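You operate a simulated robot arm through the tools that you are given. There is no shell and no other tool. Be economical: measure what you need, move in short steps, check, and stop when the job is done.

The job below is to be done with a simulated robot arm. You get a single attempt, and the scene is never put back.

JOB
Take the wooden wedge from the top of the kiln bench and leave it on the top of the bar grid.
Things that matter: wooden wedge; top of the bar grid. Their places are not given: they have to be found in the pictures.

It is judged by the outcome, as a careful person would: the job done as asked, and still so three seconds after it is handed in. It fails if anything else is knocked over, pushed out of place, dropped, spilled or broken.

ROBOT AND FRAMES
A 7-joint arm with a two-finger parallel gripper, fixed in place. Base frame: the origin is at the foot of the arm, x ahead of it, y to its left, z up; the work surface is at about z = 800. Units: mm, degrees, N and s.
With the tool pointing down near the work surface it reaches from about 300 to 700 mm from the base axis. Its first joint turns from -66.0 to 66.0 degrees. Payload 1.57 kg.
The tool frame sits at the grasp point between the pads (the TCP): z along the fingers, y along the line on which they close. The tips reach 30 mm beyond it. Largest opening 110 mm; finger width 24, thickness 12; the body of the gripper, 48 by 112 mm, starts 78 mm behind the TCP.
Orientation is told as [roll, pitch, yaw] about the base's x, y, z axes, in that order, counted from this pose: with the fingers straight down and closing along the base's y, the tool's x points along the base's -x, its y along +y and its z along -z.

CONTROLS
- The arm moves only by the tool drive_tool. Its argument "targets" is a list of rows, each an object of numbers (a shift or turn left out is 0, a gripper value left out holds the last): "x", "y", "z": the shift along the base's x, y, z in mm; "rx", "ry", "rz": the turn, a rotation vector about the base's x, y, z in degrees; "claw": the finger opening in mm, from 0 to 110. In form: [{"x": .., "y": .., "z": .., "rx": .., "ry": .., "rz": .., "claw": ..}, ...]. A call has 1 to 8 rows; each row shifts and turns the commanded pose from where the row before left it. Rows are played at 5 a second. More than 50 mm and 8.6 degrees between two rows, or a gripper value outside its range, and nothing of the call is played. A pose out of reach is approached as far as the arm can. The call stops where the force on the tool passes 40 N (or 10 N more than at its start, if that is more) or the arm is blocked; 0.2 s more then pass. Each finger travels about 108 mm/s and halts on what it meets, pressing with about 23 N; the grip force reading is that of the motor and also rises with nothing between the fingers. The clock runs only during rows and for 0.2 s after the last one: add rows that do not move to give the fingers time. It gives the time, the measured TCP pose, the force on the tool (base axes), the opening and the grip force at its end, in the units of the frame above (readings bear some noise), and new pictures: "views" is both (left out), scene, wrist or none.
- Cameras (640 x 400 px; columns grow to the right, rows downward): "scene" is fixed at [169.9, -414.5, 1366.5]; the picture's right is [0.64, -0.76, 0.00], its down [-0.61, -0.51, -0.60] and it looks along [0.46, 0.39, -0.80] (base axes); focal length 294 px, centre (320, 200). "wrist" rides on the gripper at [-36, 0, -80] in the tool frame; the picture's right is [0.00, -1.00, 0.00], its down [0.97, 0.00, -0.24] and it looks along [0.24, 0.00, 0.97] (tool axes); focal length 218 px, centre (320, 200).
- probe_pixels(camera, pixels): for up to 12 pixels [column, row] of the newest picture of that camera ("zoom" is the newest enlarged one), the place [x, y, z] in the base frame of the surface seen there, good to about 3 mm, but the place of the scene camera against the robot may be out by one fixed shift of up to 18 mm in any direction. It takes no simulated time.
- zoom(camera, box): a new picture of the part [left, top, right, bottom] of that camera's present view, enlarged. It takes no simulated time.
- finish_job(): hands the job in; it is judged then, once.

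Keep the steps short. Do not move on a guess: measure, check each grasp and each placing, and mend mistakes. In all there are 60 turns and 150 pictures (those below and enlarged ones count). Leave the gripper open and the arm clear of the work at the hand-in unless told otherwise, and finish with a single line.

The tools are called after "Request:" as name(argument=value, ...) on one line, values as JSON. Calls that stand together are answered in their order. drive_tool: Moves the arm, as the interface text tells. Its arguments: {"type":"object","properties":{"targets":{"type":"array","items":{"type":"object","properties":{"x":{"type":"number"},"y":{"type":"number"},"z":{"type":"number"},"rx":{"type":"number"},"ry":{"type":"number"},"rz":{"type":"number"},"claw":{"type":"number"}}}},"views":{"type":"string","enum":["both","scene","wrist","none"]}},"required":["targets"]} The other tools are called the same way: probe_pixels (camera, pixels) gives the place of the surface under pixels of a picture; zoom (camera, box) takes an enlarged picture of a part of a camera's view; finish_job () hands the job in.

At the start:

```text
time: 0.0
ee_pos: [424.8, 37.1, 1029.6]
tcp_rot: [0.0, 0.0, 0.0]
ft_force: [-0.4, -0.7, -0.2]
opening: 109.7
grip_force: 0.2
```

scene: 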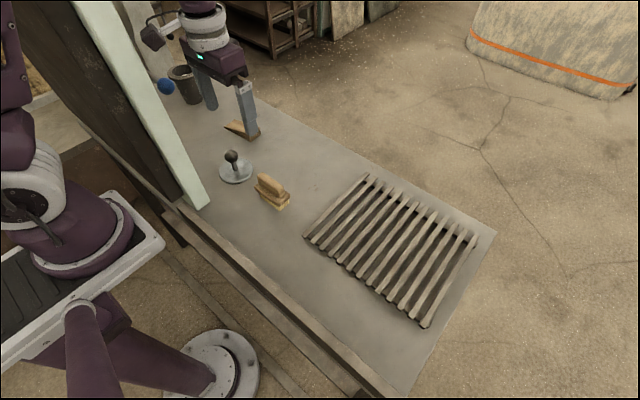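
wrist: 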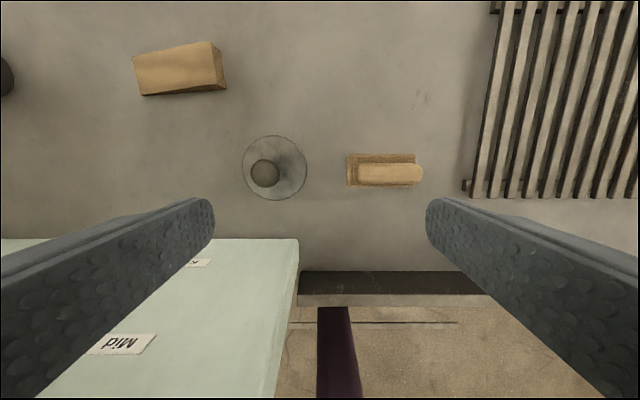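

I see a wedge-like block at wrist (180,68), a brush-like wooden item at (385,170), and the bar grid at the right. Next I enlarge and measure.

Request:
zoom(camera="wrist", box=[100, 20, 260, 120])

Request:
zoom(camera="scene", box=[140, 60, 320, 220])

Request:
probe_pixels(camera="wrist", pixels=[[134, 58], [210, 43], [142, 94], [225, 88], [215, 75], [175, 70], [205, 65], [150, 75], [180, 130], [385, 173], [265, 170], [100, 70]])

Request:
probe_pixels(camera="scene", pixels=[[368, 180], [475, 238], [425, 325], [308, 238], [390, 250], [404, 250], [265, 187], [234, 155], [350, 215], [358, 216]])

```text
4.00 times, centred on (180, 70) of wrist
```

zoom: 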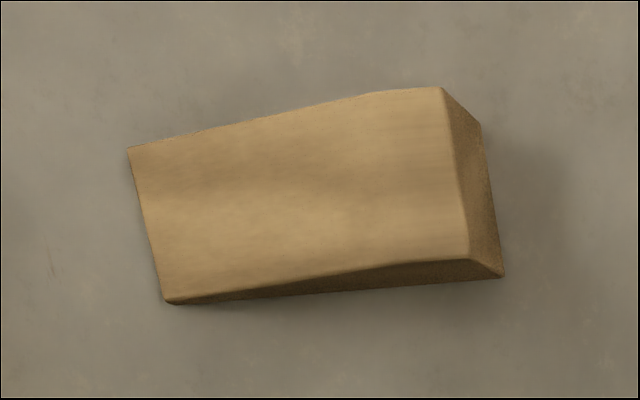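

```text
2.50 times, centred on (230, 140) of scene
```

zoom: 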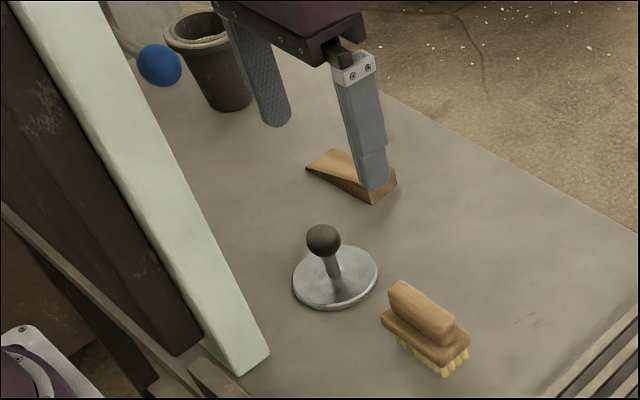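

```text
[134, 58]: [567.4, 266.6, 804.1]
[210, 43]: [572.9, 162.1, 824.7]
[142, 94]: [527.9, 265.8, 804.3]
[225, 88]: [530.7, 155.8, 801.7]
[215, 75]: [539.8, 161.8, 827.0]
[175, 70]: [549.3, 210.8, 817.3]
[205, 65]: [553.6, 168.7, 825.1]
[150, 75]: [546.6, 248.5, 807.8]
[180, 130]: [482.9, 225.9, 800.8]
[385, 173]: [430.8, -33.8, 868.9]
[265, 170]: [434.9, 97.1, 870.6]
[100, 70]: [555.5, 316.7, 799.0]
```

```text
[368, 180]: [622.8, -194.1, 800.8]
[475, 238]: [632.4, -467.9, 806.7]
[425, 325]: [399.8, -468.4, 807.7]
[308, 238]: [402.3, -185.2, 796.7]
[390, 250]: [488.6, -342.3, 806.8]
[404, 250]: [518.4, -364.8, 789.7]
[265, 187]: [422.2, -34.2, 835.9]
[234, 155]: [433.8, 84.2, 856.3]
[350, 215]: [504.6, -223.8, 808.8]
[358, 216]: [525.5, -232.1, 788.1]
```

The wedge runs along y: thin edge at y≈266, thick end at y≈160, 40 mm wide about x≈550. I check the pale panel and the blue ball, as possible obstacles, and the grid from the wrist view.

Request:
probe_pixels(camera="wrist", pixels=[[298, 240], [280, 380], [120, 345], [20, 242], [335, 350], [510, 60], [540, 60], [525, 60], [556, 60], [480, 190], [217, 84], [5, 75]])

Request:
probe_pixels(camera="scene", pixels=[[110, 30], [150, 100], [200, 203], [165, 86], [180, 72], [100, 5], [202, 25], [152, 37]])

Request:
zoom(camera="scene", box=[290, 160, 490, 340])

```text
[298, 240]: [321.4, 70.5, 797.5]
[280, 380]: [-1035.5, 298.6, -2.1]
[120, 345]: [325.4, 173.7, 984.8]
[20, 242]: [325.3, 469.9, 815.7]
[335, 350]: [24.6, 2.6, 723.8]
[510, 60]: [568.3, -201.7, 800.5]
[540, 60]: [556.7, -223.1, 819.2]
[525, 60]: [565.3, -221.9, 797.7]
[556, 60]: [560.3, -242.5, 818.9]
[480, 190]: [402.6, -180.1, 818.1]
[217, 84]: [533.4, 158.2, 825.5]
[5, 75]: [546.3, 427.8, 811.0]
```

```text
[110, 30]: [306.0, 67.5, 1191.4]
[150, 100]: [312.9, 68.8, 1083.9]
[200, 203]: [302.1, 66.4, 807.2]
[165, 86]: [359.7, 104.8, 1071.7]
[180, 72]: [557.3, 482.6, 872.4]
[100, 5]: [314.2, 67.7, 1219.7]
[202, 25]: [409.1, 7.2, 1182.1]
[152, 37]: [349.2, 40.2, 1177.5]
```

```text
2.22 times, centred on (390, 250) of scene
```

zoom: 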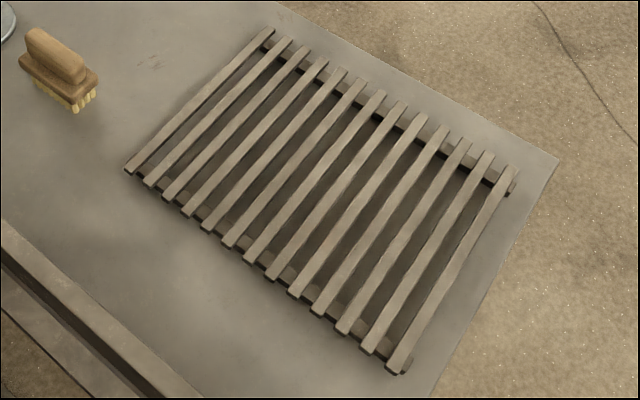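

There is a tall panel at x≈300–325, y>67, reaching above z=1220, between the arm's base and the wedge. I look at how the arm's links sit relative to it.

Request:
zoom(camera="scene", box=[0, 0, 320, 200])

Request:
zoom(camera="scene", box=[0, 150, 320, 400])

Request:
probe_pixels(camera="scene", pixels=[[15, 80], [10, 150], [40, 190], [100, 220], [80, 280], [90, 350], [210, 365], [205, 8], [70, 80], [130, 150], [165, 10], [60, 20]])

```text
2.00 times, centred on (160, 100) of scene
```

zoom: 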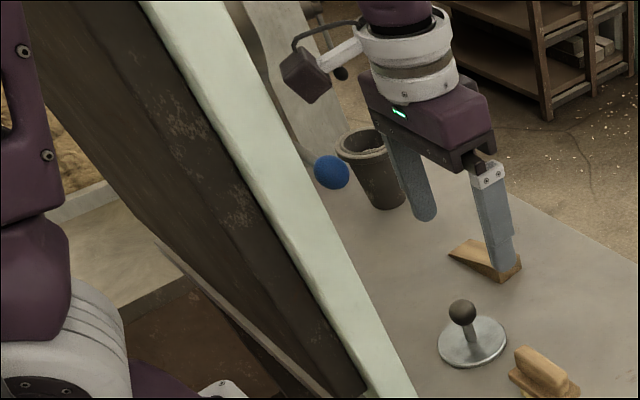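

```text
1.60 times, centred on (160, 275) of scene
```

zoom: 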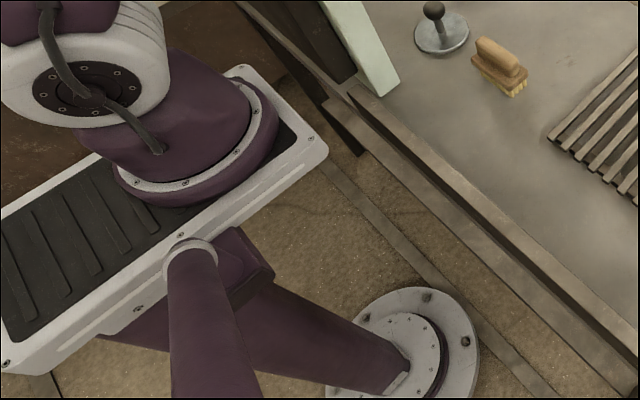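

```text
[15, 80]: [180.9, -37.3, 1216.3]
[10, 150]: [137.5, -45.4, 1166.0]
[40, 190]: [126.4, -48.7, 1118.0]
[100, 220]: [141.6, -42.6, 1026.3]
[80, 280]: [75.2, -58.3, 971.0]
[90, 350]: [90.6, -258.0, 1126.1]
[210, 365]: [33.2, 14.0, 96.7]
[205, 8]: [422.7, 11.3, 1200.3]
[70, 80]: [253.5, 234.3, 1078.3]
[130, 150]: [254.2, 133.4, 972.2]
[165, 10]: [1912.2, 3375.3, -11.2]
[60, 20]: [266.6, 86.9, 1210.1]
```

The upper arm passes at y≈−40 beside the panel. I need the panel's top height, so I raise the tool straight up 200 mm and look.

Request:
drive_tool(targets=[{"z": 40}, {"z": 40}, {"z": 40}, {"z": 40}, {"z": 40}])

```text
time: 1.2
ee_pos: [423.5, 37.6, 1229.6]
tcp_rot: [-0.1, 0.0, 0.0]
ft_force: [0.3, 0.1, -0.1]
opening: 110.0
grip_force: 0.1
```

scene: 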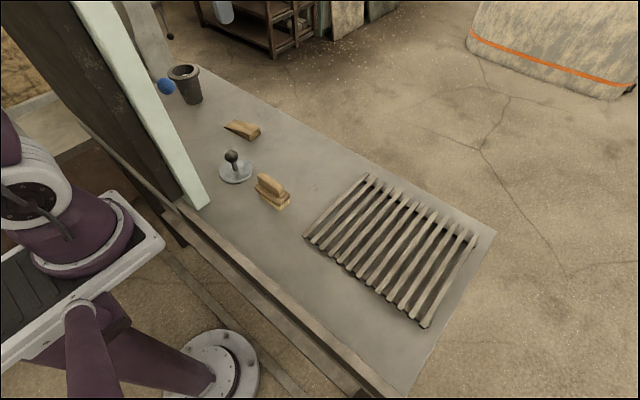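
wrist: 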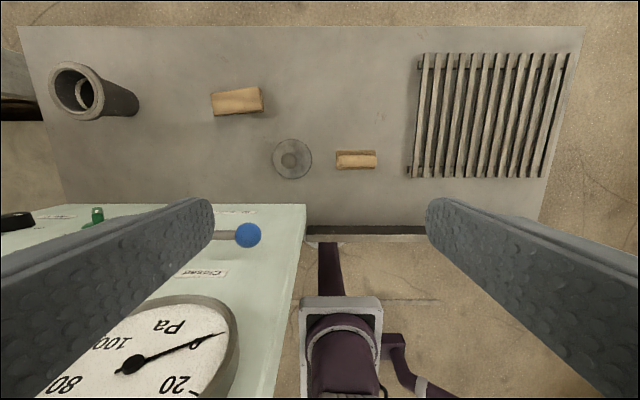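

The panel is a control board with a blue-knobbed lever, a gauge and a green item facing the bench; none must be touched. I measure them.

Request:
probe_pixels(camera="wrist", pixels=[[247, 235], [225, 236], [230, 350], [140, 300], [97, 215], [15, 220], [270, 380], [305, 210], [125, 362], [75, 70], [325, 310], [238, 100]])

Request:
drive_tool(targets=[{"z": 40}, {"z": 40}, {"z": 40}, {"z": 40}])

```text
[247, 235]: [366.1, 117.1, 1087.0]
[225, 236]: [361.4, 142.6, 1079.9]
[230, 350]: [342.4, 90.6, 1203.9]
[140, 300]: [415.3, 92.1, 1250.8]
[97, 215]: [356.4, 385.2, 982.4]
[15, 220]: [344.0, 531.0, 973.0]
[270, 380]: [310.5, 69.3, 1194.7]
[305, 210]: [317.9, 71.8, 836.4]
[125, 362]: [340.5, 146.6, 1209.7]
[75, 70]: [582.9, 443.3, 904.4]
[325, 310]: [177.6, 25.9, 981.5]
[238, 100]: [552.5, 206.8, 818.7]
```

```text
time: 2.2
ee_pos: [420.8, 37.2, 1335.2]
tcp_rot: [0.0, -0.1, 0.1]
ft_force: [0.8, 0.4, 0.4]
opening: 110.1
grip_force: 0.1
out of reach, approached as far as the arm can: row 3, 4
```

scene: 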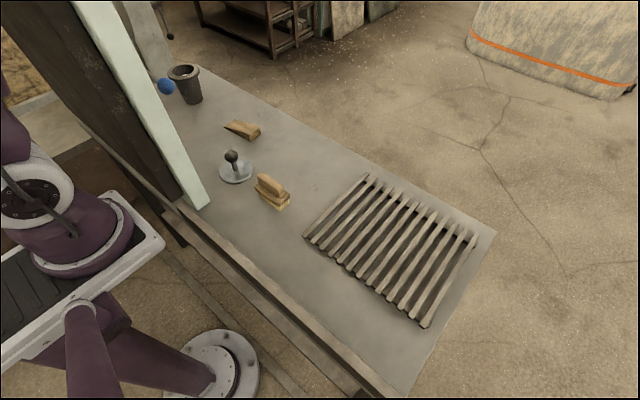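
wrist: 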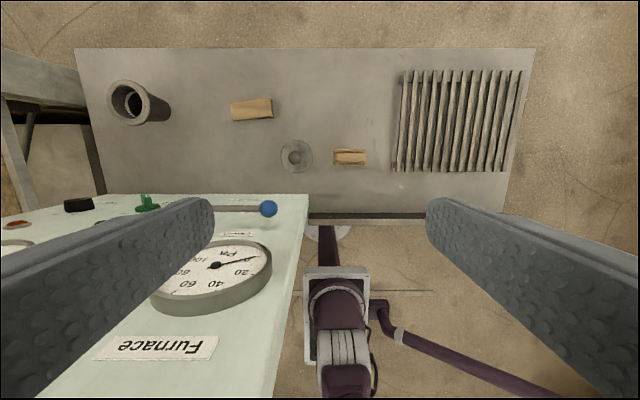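

The board stays tall beyond view, so the forearm must keep to y≲60. My plan is to turn the tool 90° so it closes along x, then tilt it so the fingers reach toward +y under a wrist that stays near y≈0. First I move down, ahead and right to open space.

Request:
drive_tool(targets=[{"x": 15, "y": -10, "z": -40}, {"x": 15, "y": -10, "z": -40}, {"x": 15, "y": -15, "z": -40}, {"x": 15, "y": -15, "z": -40}, {"x": 20, "y": -15, "z": -30}, {"x": 20, "y": -15, "z": -20}], views="none")

Request:
drive_tool(targets=[{"rz": 8.5}, {"rz": 8.5}, {"rz": 8.5}, {"rz": 8.5}, {"rz": 8.5}, {"rz": 8.5}])

```text
time: 3.6
ee_pos: [522.8, -43.1, 1123.3]
tcp_rot: [0.1, -0.1, 0.0]
ft_force: [-0.1, 0.2, -0.3]
opening: 109.9
grip_force: 0.0
```

```text
time: 5.0
ee_pos: [521.4, -42.2, 1123.8]
tcp_rot: [-0.1, 0.0, 51.2]
ft_force: [0.2, -0.2, 0.5]
opening: 109.9
grip_force: 0.0
```

scene: 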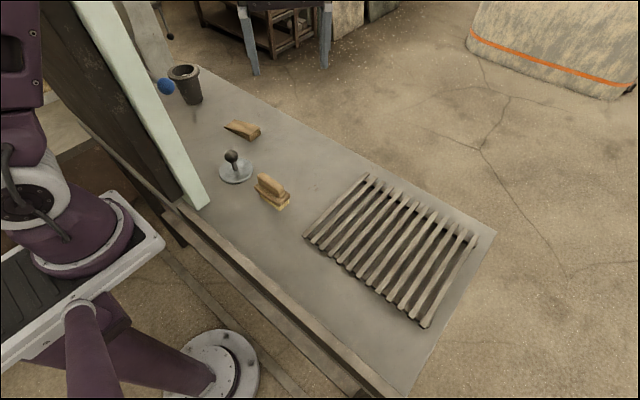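
wrist: 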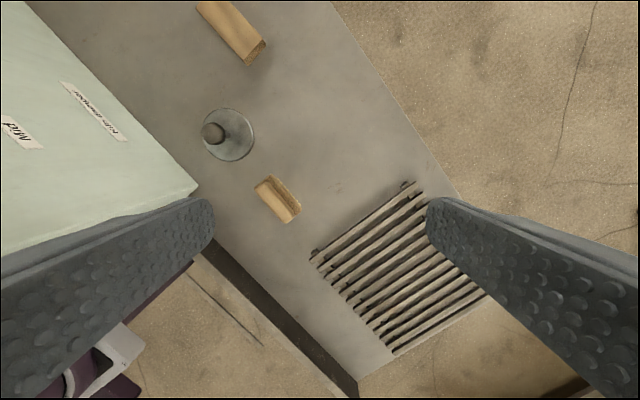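

Yaw works cleanly at 51°. I finish the yaw to 92° (matching the wedge's slight skew) and begin the tilt about x.

Request:
drive_tool(targets=[{"rz": 8.2}, {"rz": 8.2}, {"rz": 8.2}, {"rz": 8.2}, {"rz": 8.2}], views="none")

Request:
drive_tool(targets=[{"rx": 8, "y": 15}, {"rx": 8, "y": 15}, {"rx": 8, "y": 15}, {"rx": 8, "y": 15}, {"rx": 8, "y": 15}])

```text
time: 6.2
ee_pos: [520.9, -43.0, 1124.5]
tcp_rot: [0.0, 0.0, 92.2]
ft_force: [-0.8, -0.5, -0.4]
opening: 110.0
grip_force: 0.1
```

```text
time: 7.4
ee_pos: [520.3, 31.4, 1124.1]
tcp_rot: [-1.8, -40.0, 92.6]
ft_force: [0.3, -0.5, 0.1]
opening: 109.9
grip_force: 0.1
```

scene: 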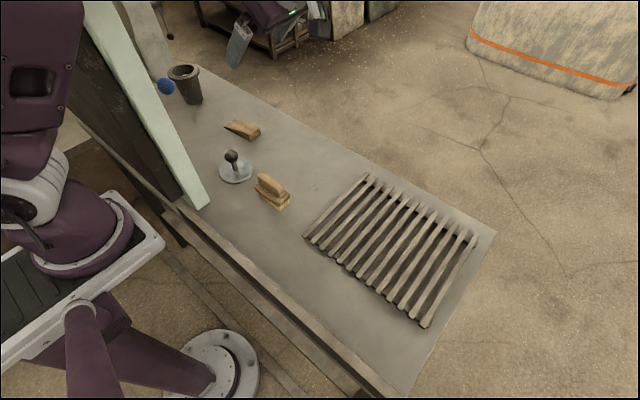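
wrist: 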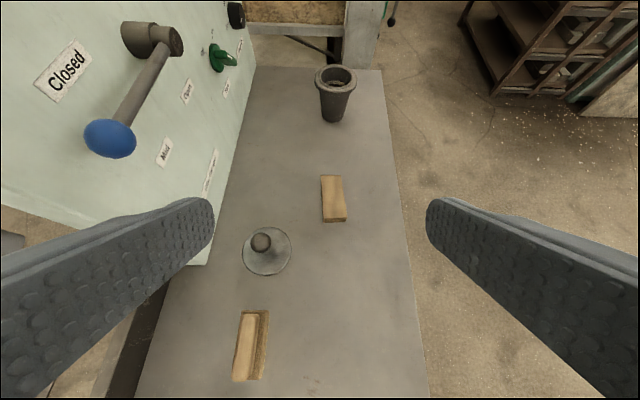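

The view is clear: wedge at wrist (333,200), lever well left. I narrow the fingers, add 5° tilt and move to above and short of the wedge.

Request:
drive_tool(targets=[{"rx": 5, "x": 7, "y": 15, "z": -30, "claw": 70}, {"x": 7, "y": 15, "z": -30}, {"x": 7, "y": 15, "z": -30}, {"x": 7, "y": 15, "z": -30}, {"x": 0, "y": 15, "z": -30}])

```text
time: 8.6
ee_pos: [548.5, 107.5, 974.8]
tcp_rot: [-2.0, -45.0, 93.0]
ft_force: [0.1, -0.7, 0.5]
opening: 69.7
grip_force: 0.1
```

scene: 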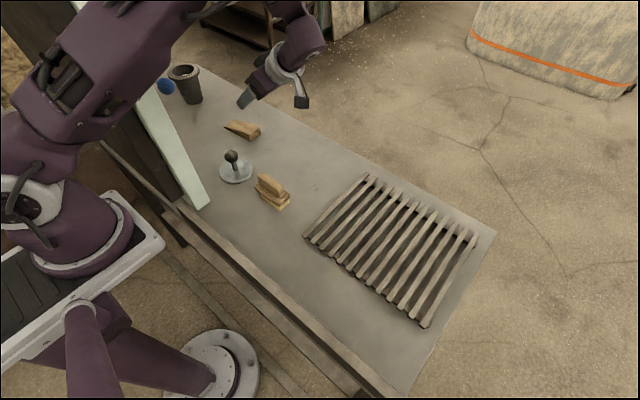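
wrist: 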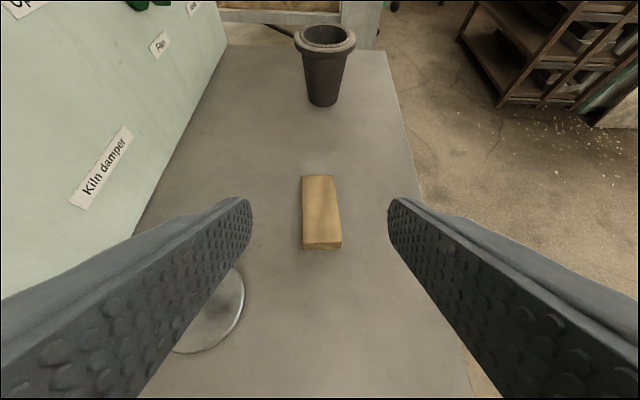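

The forearm now runs alongside the board. I check its clearance and re-measure the wedge.

Request:
probe_pixels(camera="scene", pixels=[[140, 60], [110, 60], [60, 110], [155, 85], [165, 60], [295, 40], [245, 15], [130, 120]])

Request:
probe_pixels(camera="wrist", pixels=[[303, 177], [334, 177], [303, 243], [341, 242], [304, 249], [340, 248], [320, 220], [240, 290]])

```text
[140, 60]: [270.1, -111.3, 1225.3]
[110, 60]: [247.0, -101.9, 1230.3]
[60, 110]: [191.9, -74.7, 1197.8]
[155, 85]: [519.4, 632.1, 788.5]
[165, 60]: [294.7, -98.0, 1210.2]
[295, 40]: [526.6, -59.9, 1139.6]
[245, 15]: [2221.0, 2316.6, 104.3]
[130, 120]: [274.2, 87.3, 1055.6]
```

```text
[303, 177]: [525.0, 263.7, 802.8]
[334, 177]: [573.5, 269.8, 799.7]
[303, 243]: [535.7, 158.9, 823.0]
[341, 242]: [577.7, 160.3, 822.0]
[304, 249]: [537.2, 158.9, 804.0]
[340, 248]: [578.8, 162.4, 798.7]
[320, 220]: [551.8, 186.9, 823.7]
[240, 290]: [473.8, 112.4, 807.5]
```

Forearm clearance is adequate (near face y≈−100, so far face ≈0). The wedge axis is at x≈554 around y=190, skewed about 4°. I tilt 5° more, turn 1° and come down to z≈875.

Request:
drive_tool(targets=[{"rx": 5, "rz": 1, "x": 3, "y": 20, "z": -30}, {"x": 3, "y": 20, "z": -30}, {"x": 0, "y": 20, "z": -30}, {"z": -10}])

```text
time: 9.6
ee_pos: [556.9, 167.5, 874.2]
tcp_rot: [-2.5, -50.0, 94.1]
ft_force: [-0.3, -0.2, 0.3]
opening: 70.2
grip_force: 0.1
```

scene: 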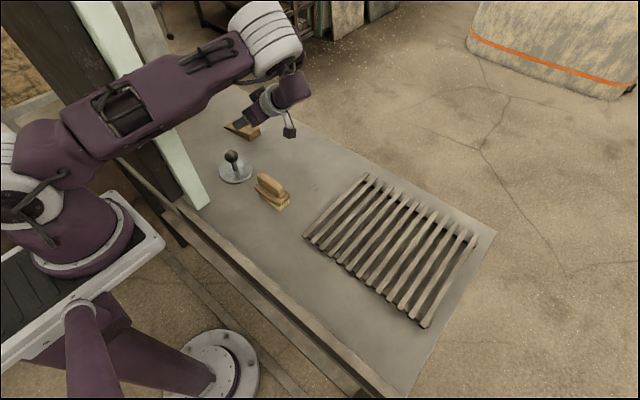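
wrist: 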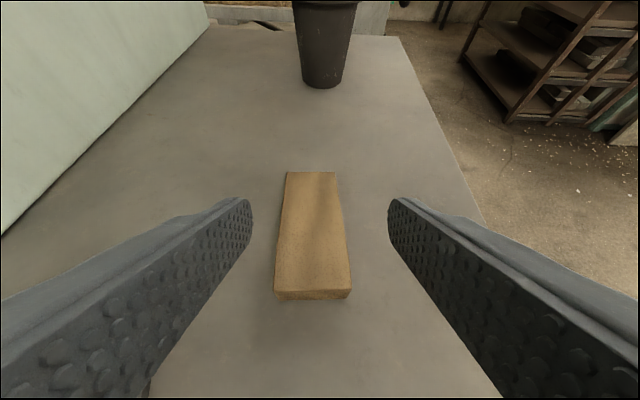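

The wedge sits between the fingers, about 5 mm left of centre (col 312 against 320). I shift −5 in x and go down to z≈832.

Request:
drive_tool(targets=[{"x": -5, "y": 6, "z": -15}, {"y": 6, "z": -15}, {"z": -8}, {"z": -4}])

```text
time: 10.6
ee_pos: [551.3, 177.9, 831.7]
tcp_rot: [-2.4, -50.0, 94.2]
ft_force: [-0.4, 0.1, -0.3]
opening: 69.8
grip_force: 0.2
```

scene: 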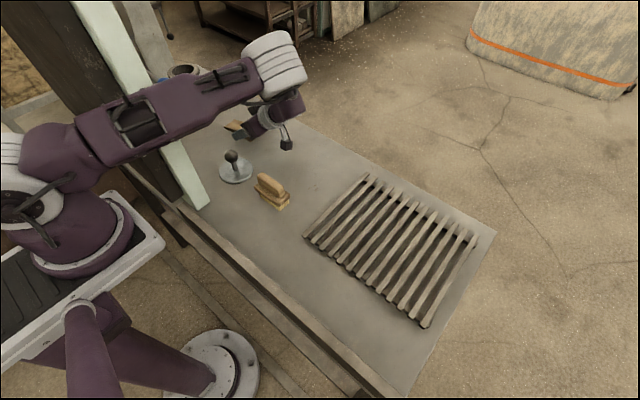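
wrist: 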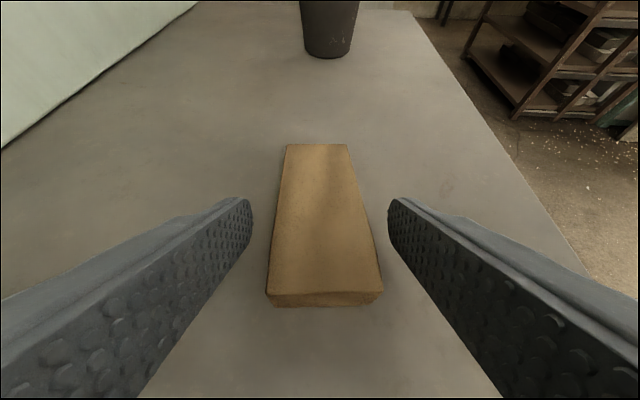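

The fingers straddle the wedge evenly, no contact force. I close gradually.

Request:
drive_tool(targets=[{"claw": 55}, {"claw": 45}, {"claw": 40}, {"claw": 30}, {"claw": 25}])

```text
time: 11.8
ee_pos: [551.1, 179.3, 832.7]
tcp_rot: [-2.5, -50.0, 94.2]
ft_force: [-0.9, 0.8, -0.6]
opening: 44.5
grip_force: 23.0
```

scene: 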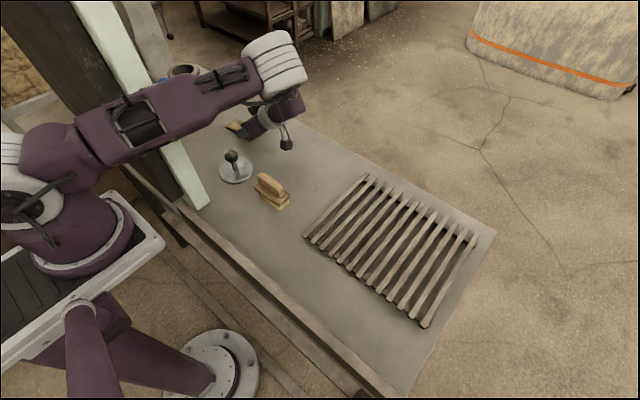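
wrist: 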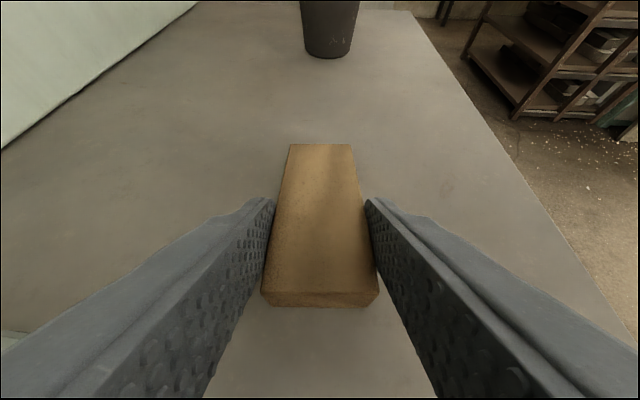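

Held at 44.5 mm with 23 N. I lift slowly.

Request:
drive_tool(targets=[{"z": 10}, {"z": 20}, {"z": 20}, {"z": 20}])

```text
time: 12.8
ee_pos: [551.3, 178.6, 901.9]
tcp_rot: [-2.4, -49.9, 94.1]
ft_force: [-0.3, 0.4, -0.3]
opening: 44.5
grip_force: 23.2
```

scene: 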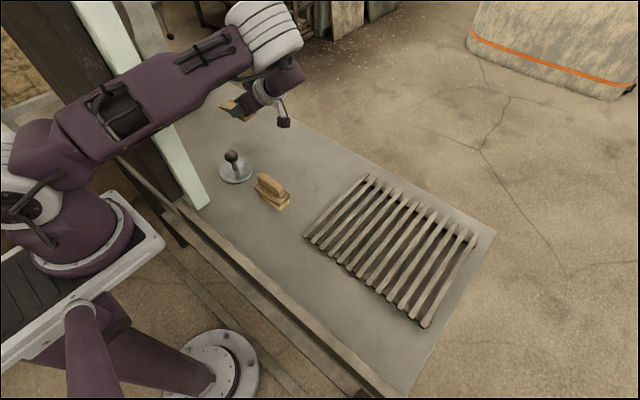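
wrist: 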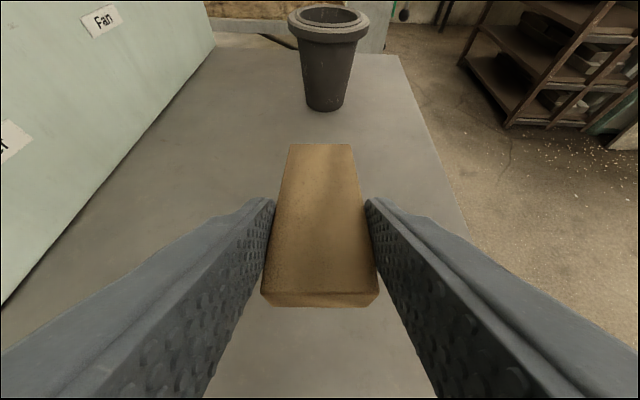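

The wedge is lifted with no slip (same place in the wrist view). I raise 60 mm more and move right, away from the board, over the bench.

Request:
drive_tool(targets=[{"z": 30, "y": -10}, {"z": 30, "y": -30}, {"y": -40}, {"y": -40}, {"y": -40}, {"y": -40}], views="none")

Request:
drive_tool(targets=[{"y": -40, "rz": -5}, {"y": -40, "rz": -5, "x": -10}, {"y": -40, "rz": -5, "x": -10}, {"y": -40, "rz": -5, "x": -10}, {"y": -40, "rz": -5, "x": -10}, {"y": -40, "rz": -5, "x": -10}])

```text
time: 14.2
ee_pos: [551.3, -22.4, 962.1]
tcp_rot: [-2.5, -50.0, 94.2]
ft_force: [0.5, -0.3, -0.1]
opening: 44.3
grip_force: 22.6
```

```text
time: 15.6
ee_pos: [501.2, -261.0, 962.0]
tcp_rot: [-2.6, -50.1, 64.2]
ft_force: [-0.4, 0.3, 0.0]
opening: 44.2
grip_force: 23.5
```

scene: 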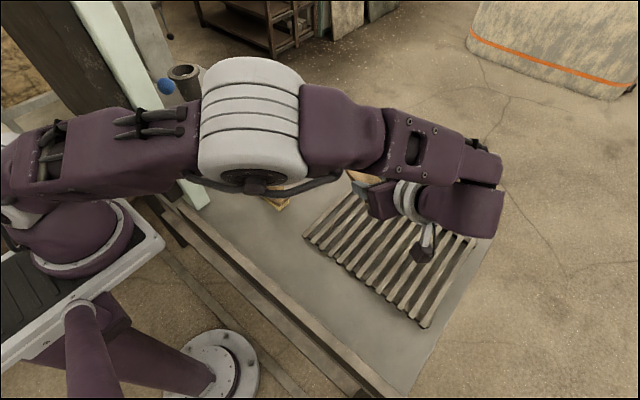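
wrist: 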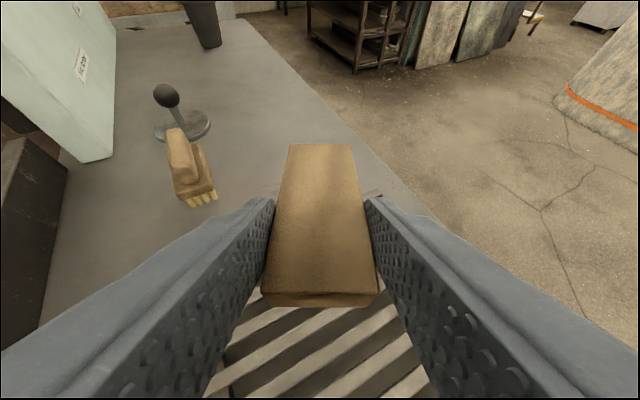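

Carrying well. I continue to TCP ≈(490,−338), turning 10° more.

Request:
drive_tool(targets=[{"y": -26, "x": -4, "rz": -4}, {"y": -26, "x": -4, "rz": -3}, {"y": -25, "x": -3, "rz": -3}])

```text
time: 16.4
ee_pos: [489.5, -337.5, 961.0]
tcp_rot: [-2.5, -50.0, 54.2]
ft_force: [-0.5, 0.3, -0.8]
opening: 44.2
grip_force: 22.9
```

scene: 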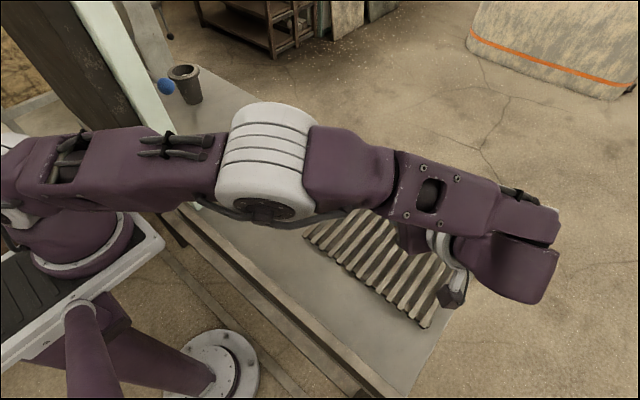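
wrist: 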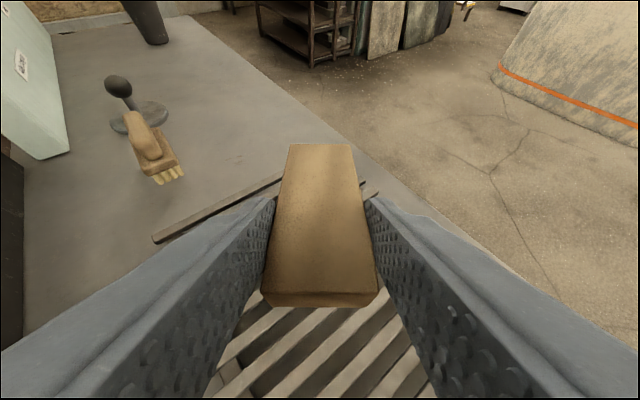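

I verify the wedge's ends against the grid and the bar tops with the wrist camera.

Request:
probe_pixels(camera="wrist", pixels=[[292, 146], [350, 146], [270, 292], [370, 292], [200, 214], [155, 237], [372, 192], [285, 330], [300, 345], [318, 325], [335, 350], [310, 380]])

Request:
zoom(camera="wrist", box=[200, 250, 440, 400])

```text
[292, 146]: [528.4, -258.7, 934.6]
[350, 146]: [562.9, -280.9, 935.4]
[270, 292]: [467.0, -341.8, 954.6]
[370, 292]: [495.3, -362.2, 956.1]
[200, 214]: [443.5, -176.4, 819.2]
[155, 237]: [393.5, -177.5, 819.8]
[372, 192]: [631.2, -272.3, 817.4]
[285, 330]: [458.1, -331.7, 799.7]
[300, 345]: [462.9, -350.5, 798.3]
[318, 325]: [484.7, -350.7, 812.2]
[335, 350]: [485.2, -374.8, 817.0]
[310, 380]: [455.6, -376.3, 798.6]
```

```text
2.67 times, centred on (320, 325) of wrist
```

zoom: 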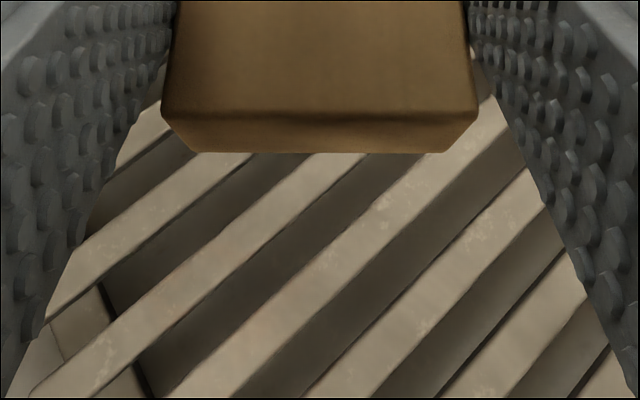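

The wedge footprint (centre ≈(513,−311)) is wholly inside the grid, with bar tops at z≈818. Contact is expected at TCP z≈850. I descend to 862.

Request:
drive_tool(targets=[{"z": -25}, {"z": -25}, {"z": -25}, {"z": -15}, {"z": -9}])

```text
time: 17.6
ee_pos: [489.7, -338.3, 861.8]
tcp_rot: [-2.6, -49.8, 54.2]
ft_force: [-0.2, -0.1, -0.7]
opening: 44.4
grip_force: 22.9
```

scene: 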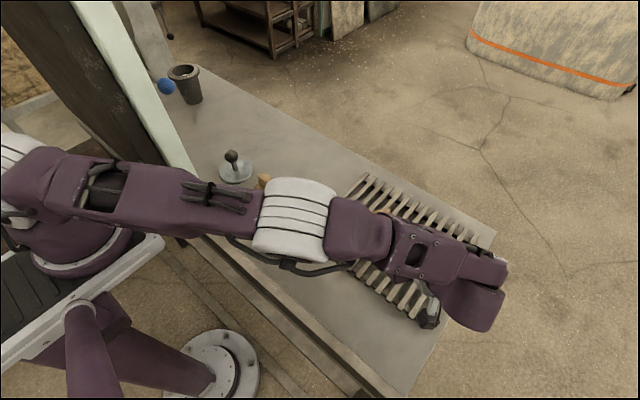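
wrist: 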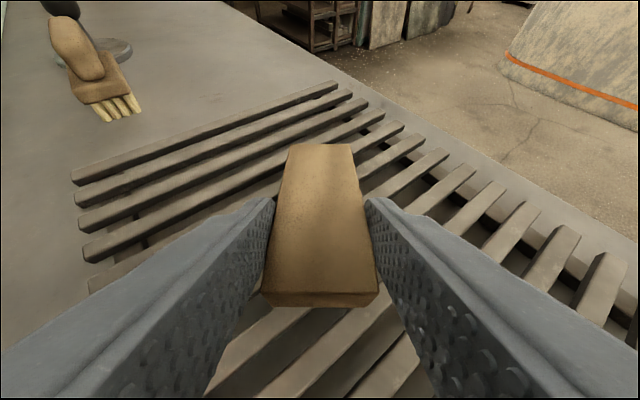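

Well inside the grid. I go down in small steps, watching the force.

Request:
drive_tool(targets=[{"z": -4}, {"z": -3}, {"z": -1}, {}], views="none")

Request:
drive_tool(targets=[{"z": -1}, {"z": -1}, {}], views="none")

```text
time: 18.6
ee_pos: [488.6, -337.8, 853.5]
tcp_rot: [-2.4, -50.1, 54.2]
ft_force: [1.0, -0.3, -1.3]
opening: 44.1
grip_force: 23.0
```

```text
time: 19.4
ee_pos: [490.5, -338.1, 852.8]
tcp_rot: [-2.4, -49.9, 54.2]
ft_force: [-0.2, -0.1, 0.3]
opening: 44.2
grip_force: 23.0
```

No contact yet at about 852; continuing by single millimetres.

Request:
drive_tool(targets=[{"z": -1}, {}], views="none")

Request:
drive_tool(targets=[{"z": -1}, {}], views="wrist")

```text
time: 20.0
ee_pos: [489.6, -338.3, 852.8]
tcp_rot: [-2.4, -49.9, 54.2]
ft_force: [-0.6, 0.3, 6.8]
opening: 44.4
grip_force: 23.0
```

```text
time: 20.6
ee_pos: [489.1, -337.4, 851.9]
tcp_rot: [-2.6, -50.0, 54.3]
ft_force: [0.0, -2.3, 12.6]
opening: 44.4
grip_force: 22.8
```

wrist: 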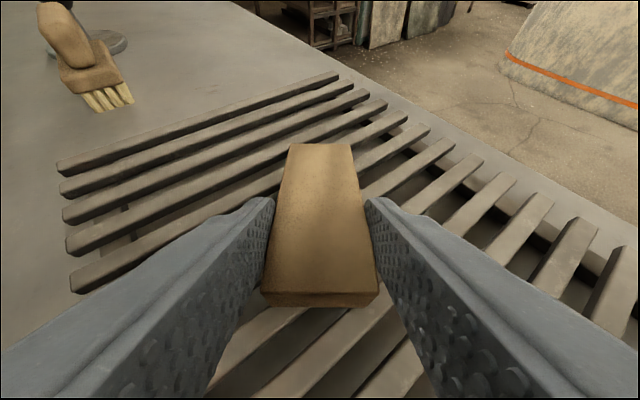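

The wedge rests on the bars (12.6 N upward). I relieve by 1 mm and open gently.

Request:
drive_tool(targets=[{"z": 1}, {"claw": 46}, {"claw": 50}, {"claw": 60}, {"claw": 70}, {}], views="wrist")

```text
time: 22.0
ee_pos: [489.7, -339.4, 853.4]
tcp_rot: [-2.3, -50.1, 54.1]
ft_force: [0.2, -0.2, -0.8]
opening: 70.0
grip_force: 0.0
```

wrist: 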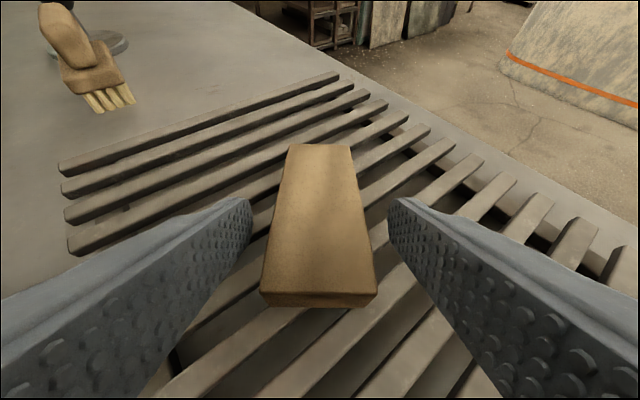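

The wedge is free and lies flat on the bars. I withdraw straight up.

Request:
drive_tool(targets=[{"z": 15}, {"z": 25}, {"z": 35}, {"z": 35}, {"z": 30}, {"y": -20, "x": -20, "z": 20}, {}])

```text
time: 23.6
ee_pos: [469.8, -358.2, 1011.8]
tcp_rot: [-2.3, -50.0, 54.2]
ft_force: [0.8, -0.5, -1.1]
opening: 70.1
grip_force: 0.0
```

scene: 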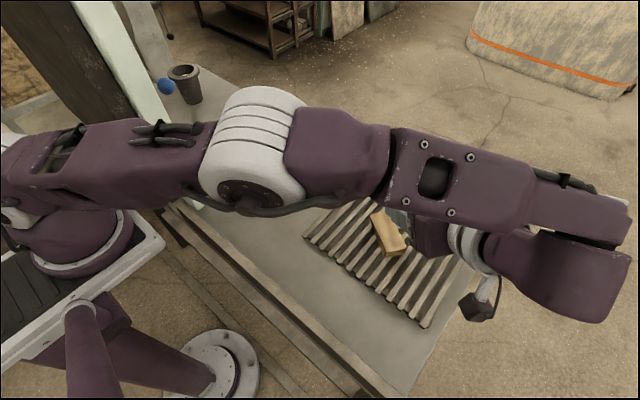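
wrist: 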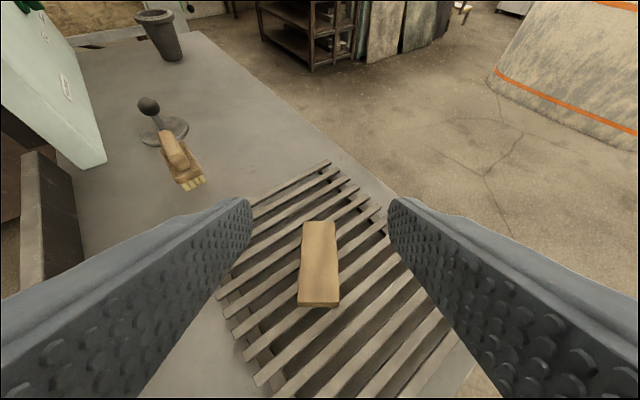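

The wedge lies on the grid, the brush, knob and pot are in place, and the arm is clear. I open the gripper fully and then hand in.

Request:
drive_tool(targets=[{"claw": 110}, {}], views="wrist")

Request:
finish_job()

```text
time: 24.2
ee_pos: [469.9, -358.0, 1011.6]
tcp_rot: [-2.4, -49.9, 54.2]
ft_force: [-0.6, -0.3, 0.1]
opening: 110.3
grip_force: 0.0
```

wrist: 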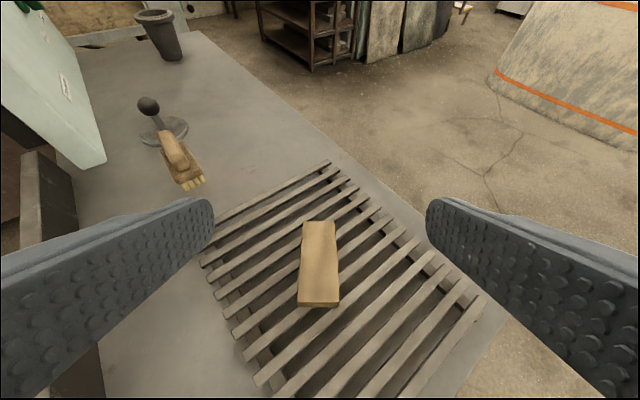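

```text
The job is handed in.
```

The wooden wedge is lying flat on top of the bar grid, nothing else appears disturbed in the last pictures, and the arm is clear with the gripper open.
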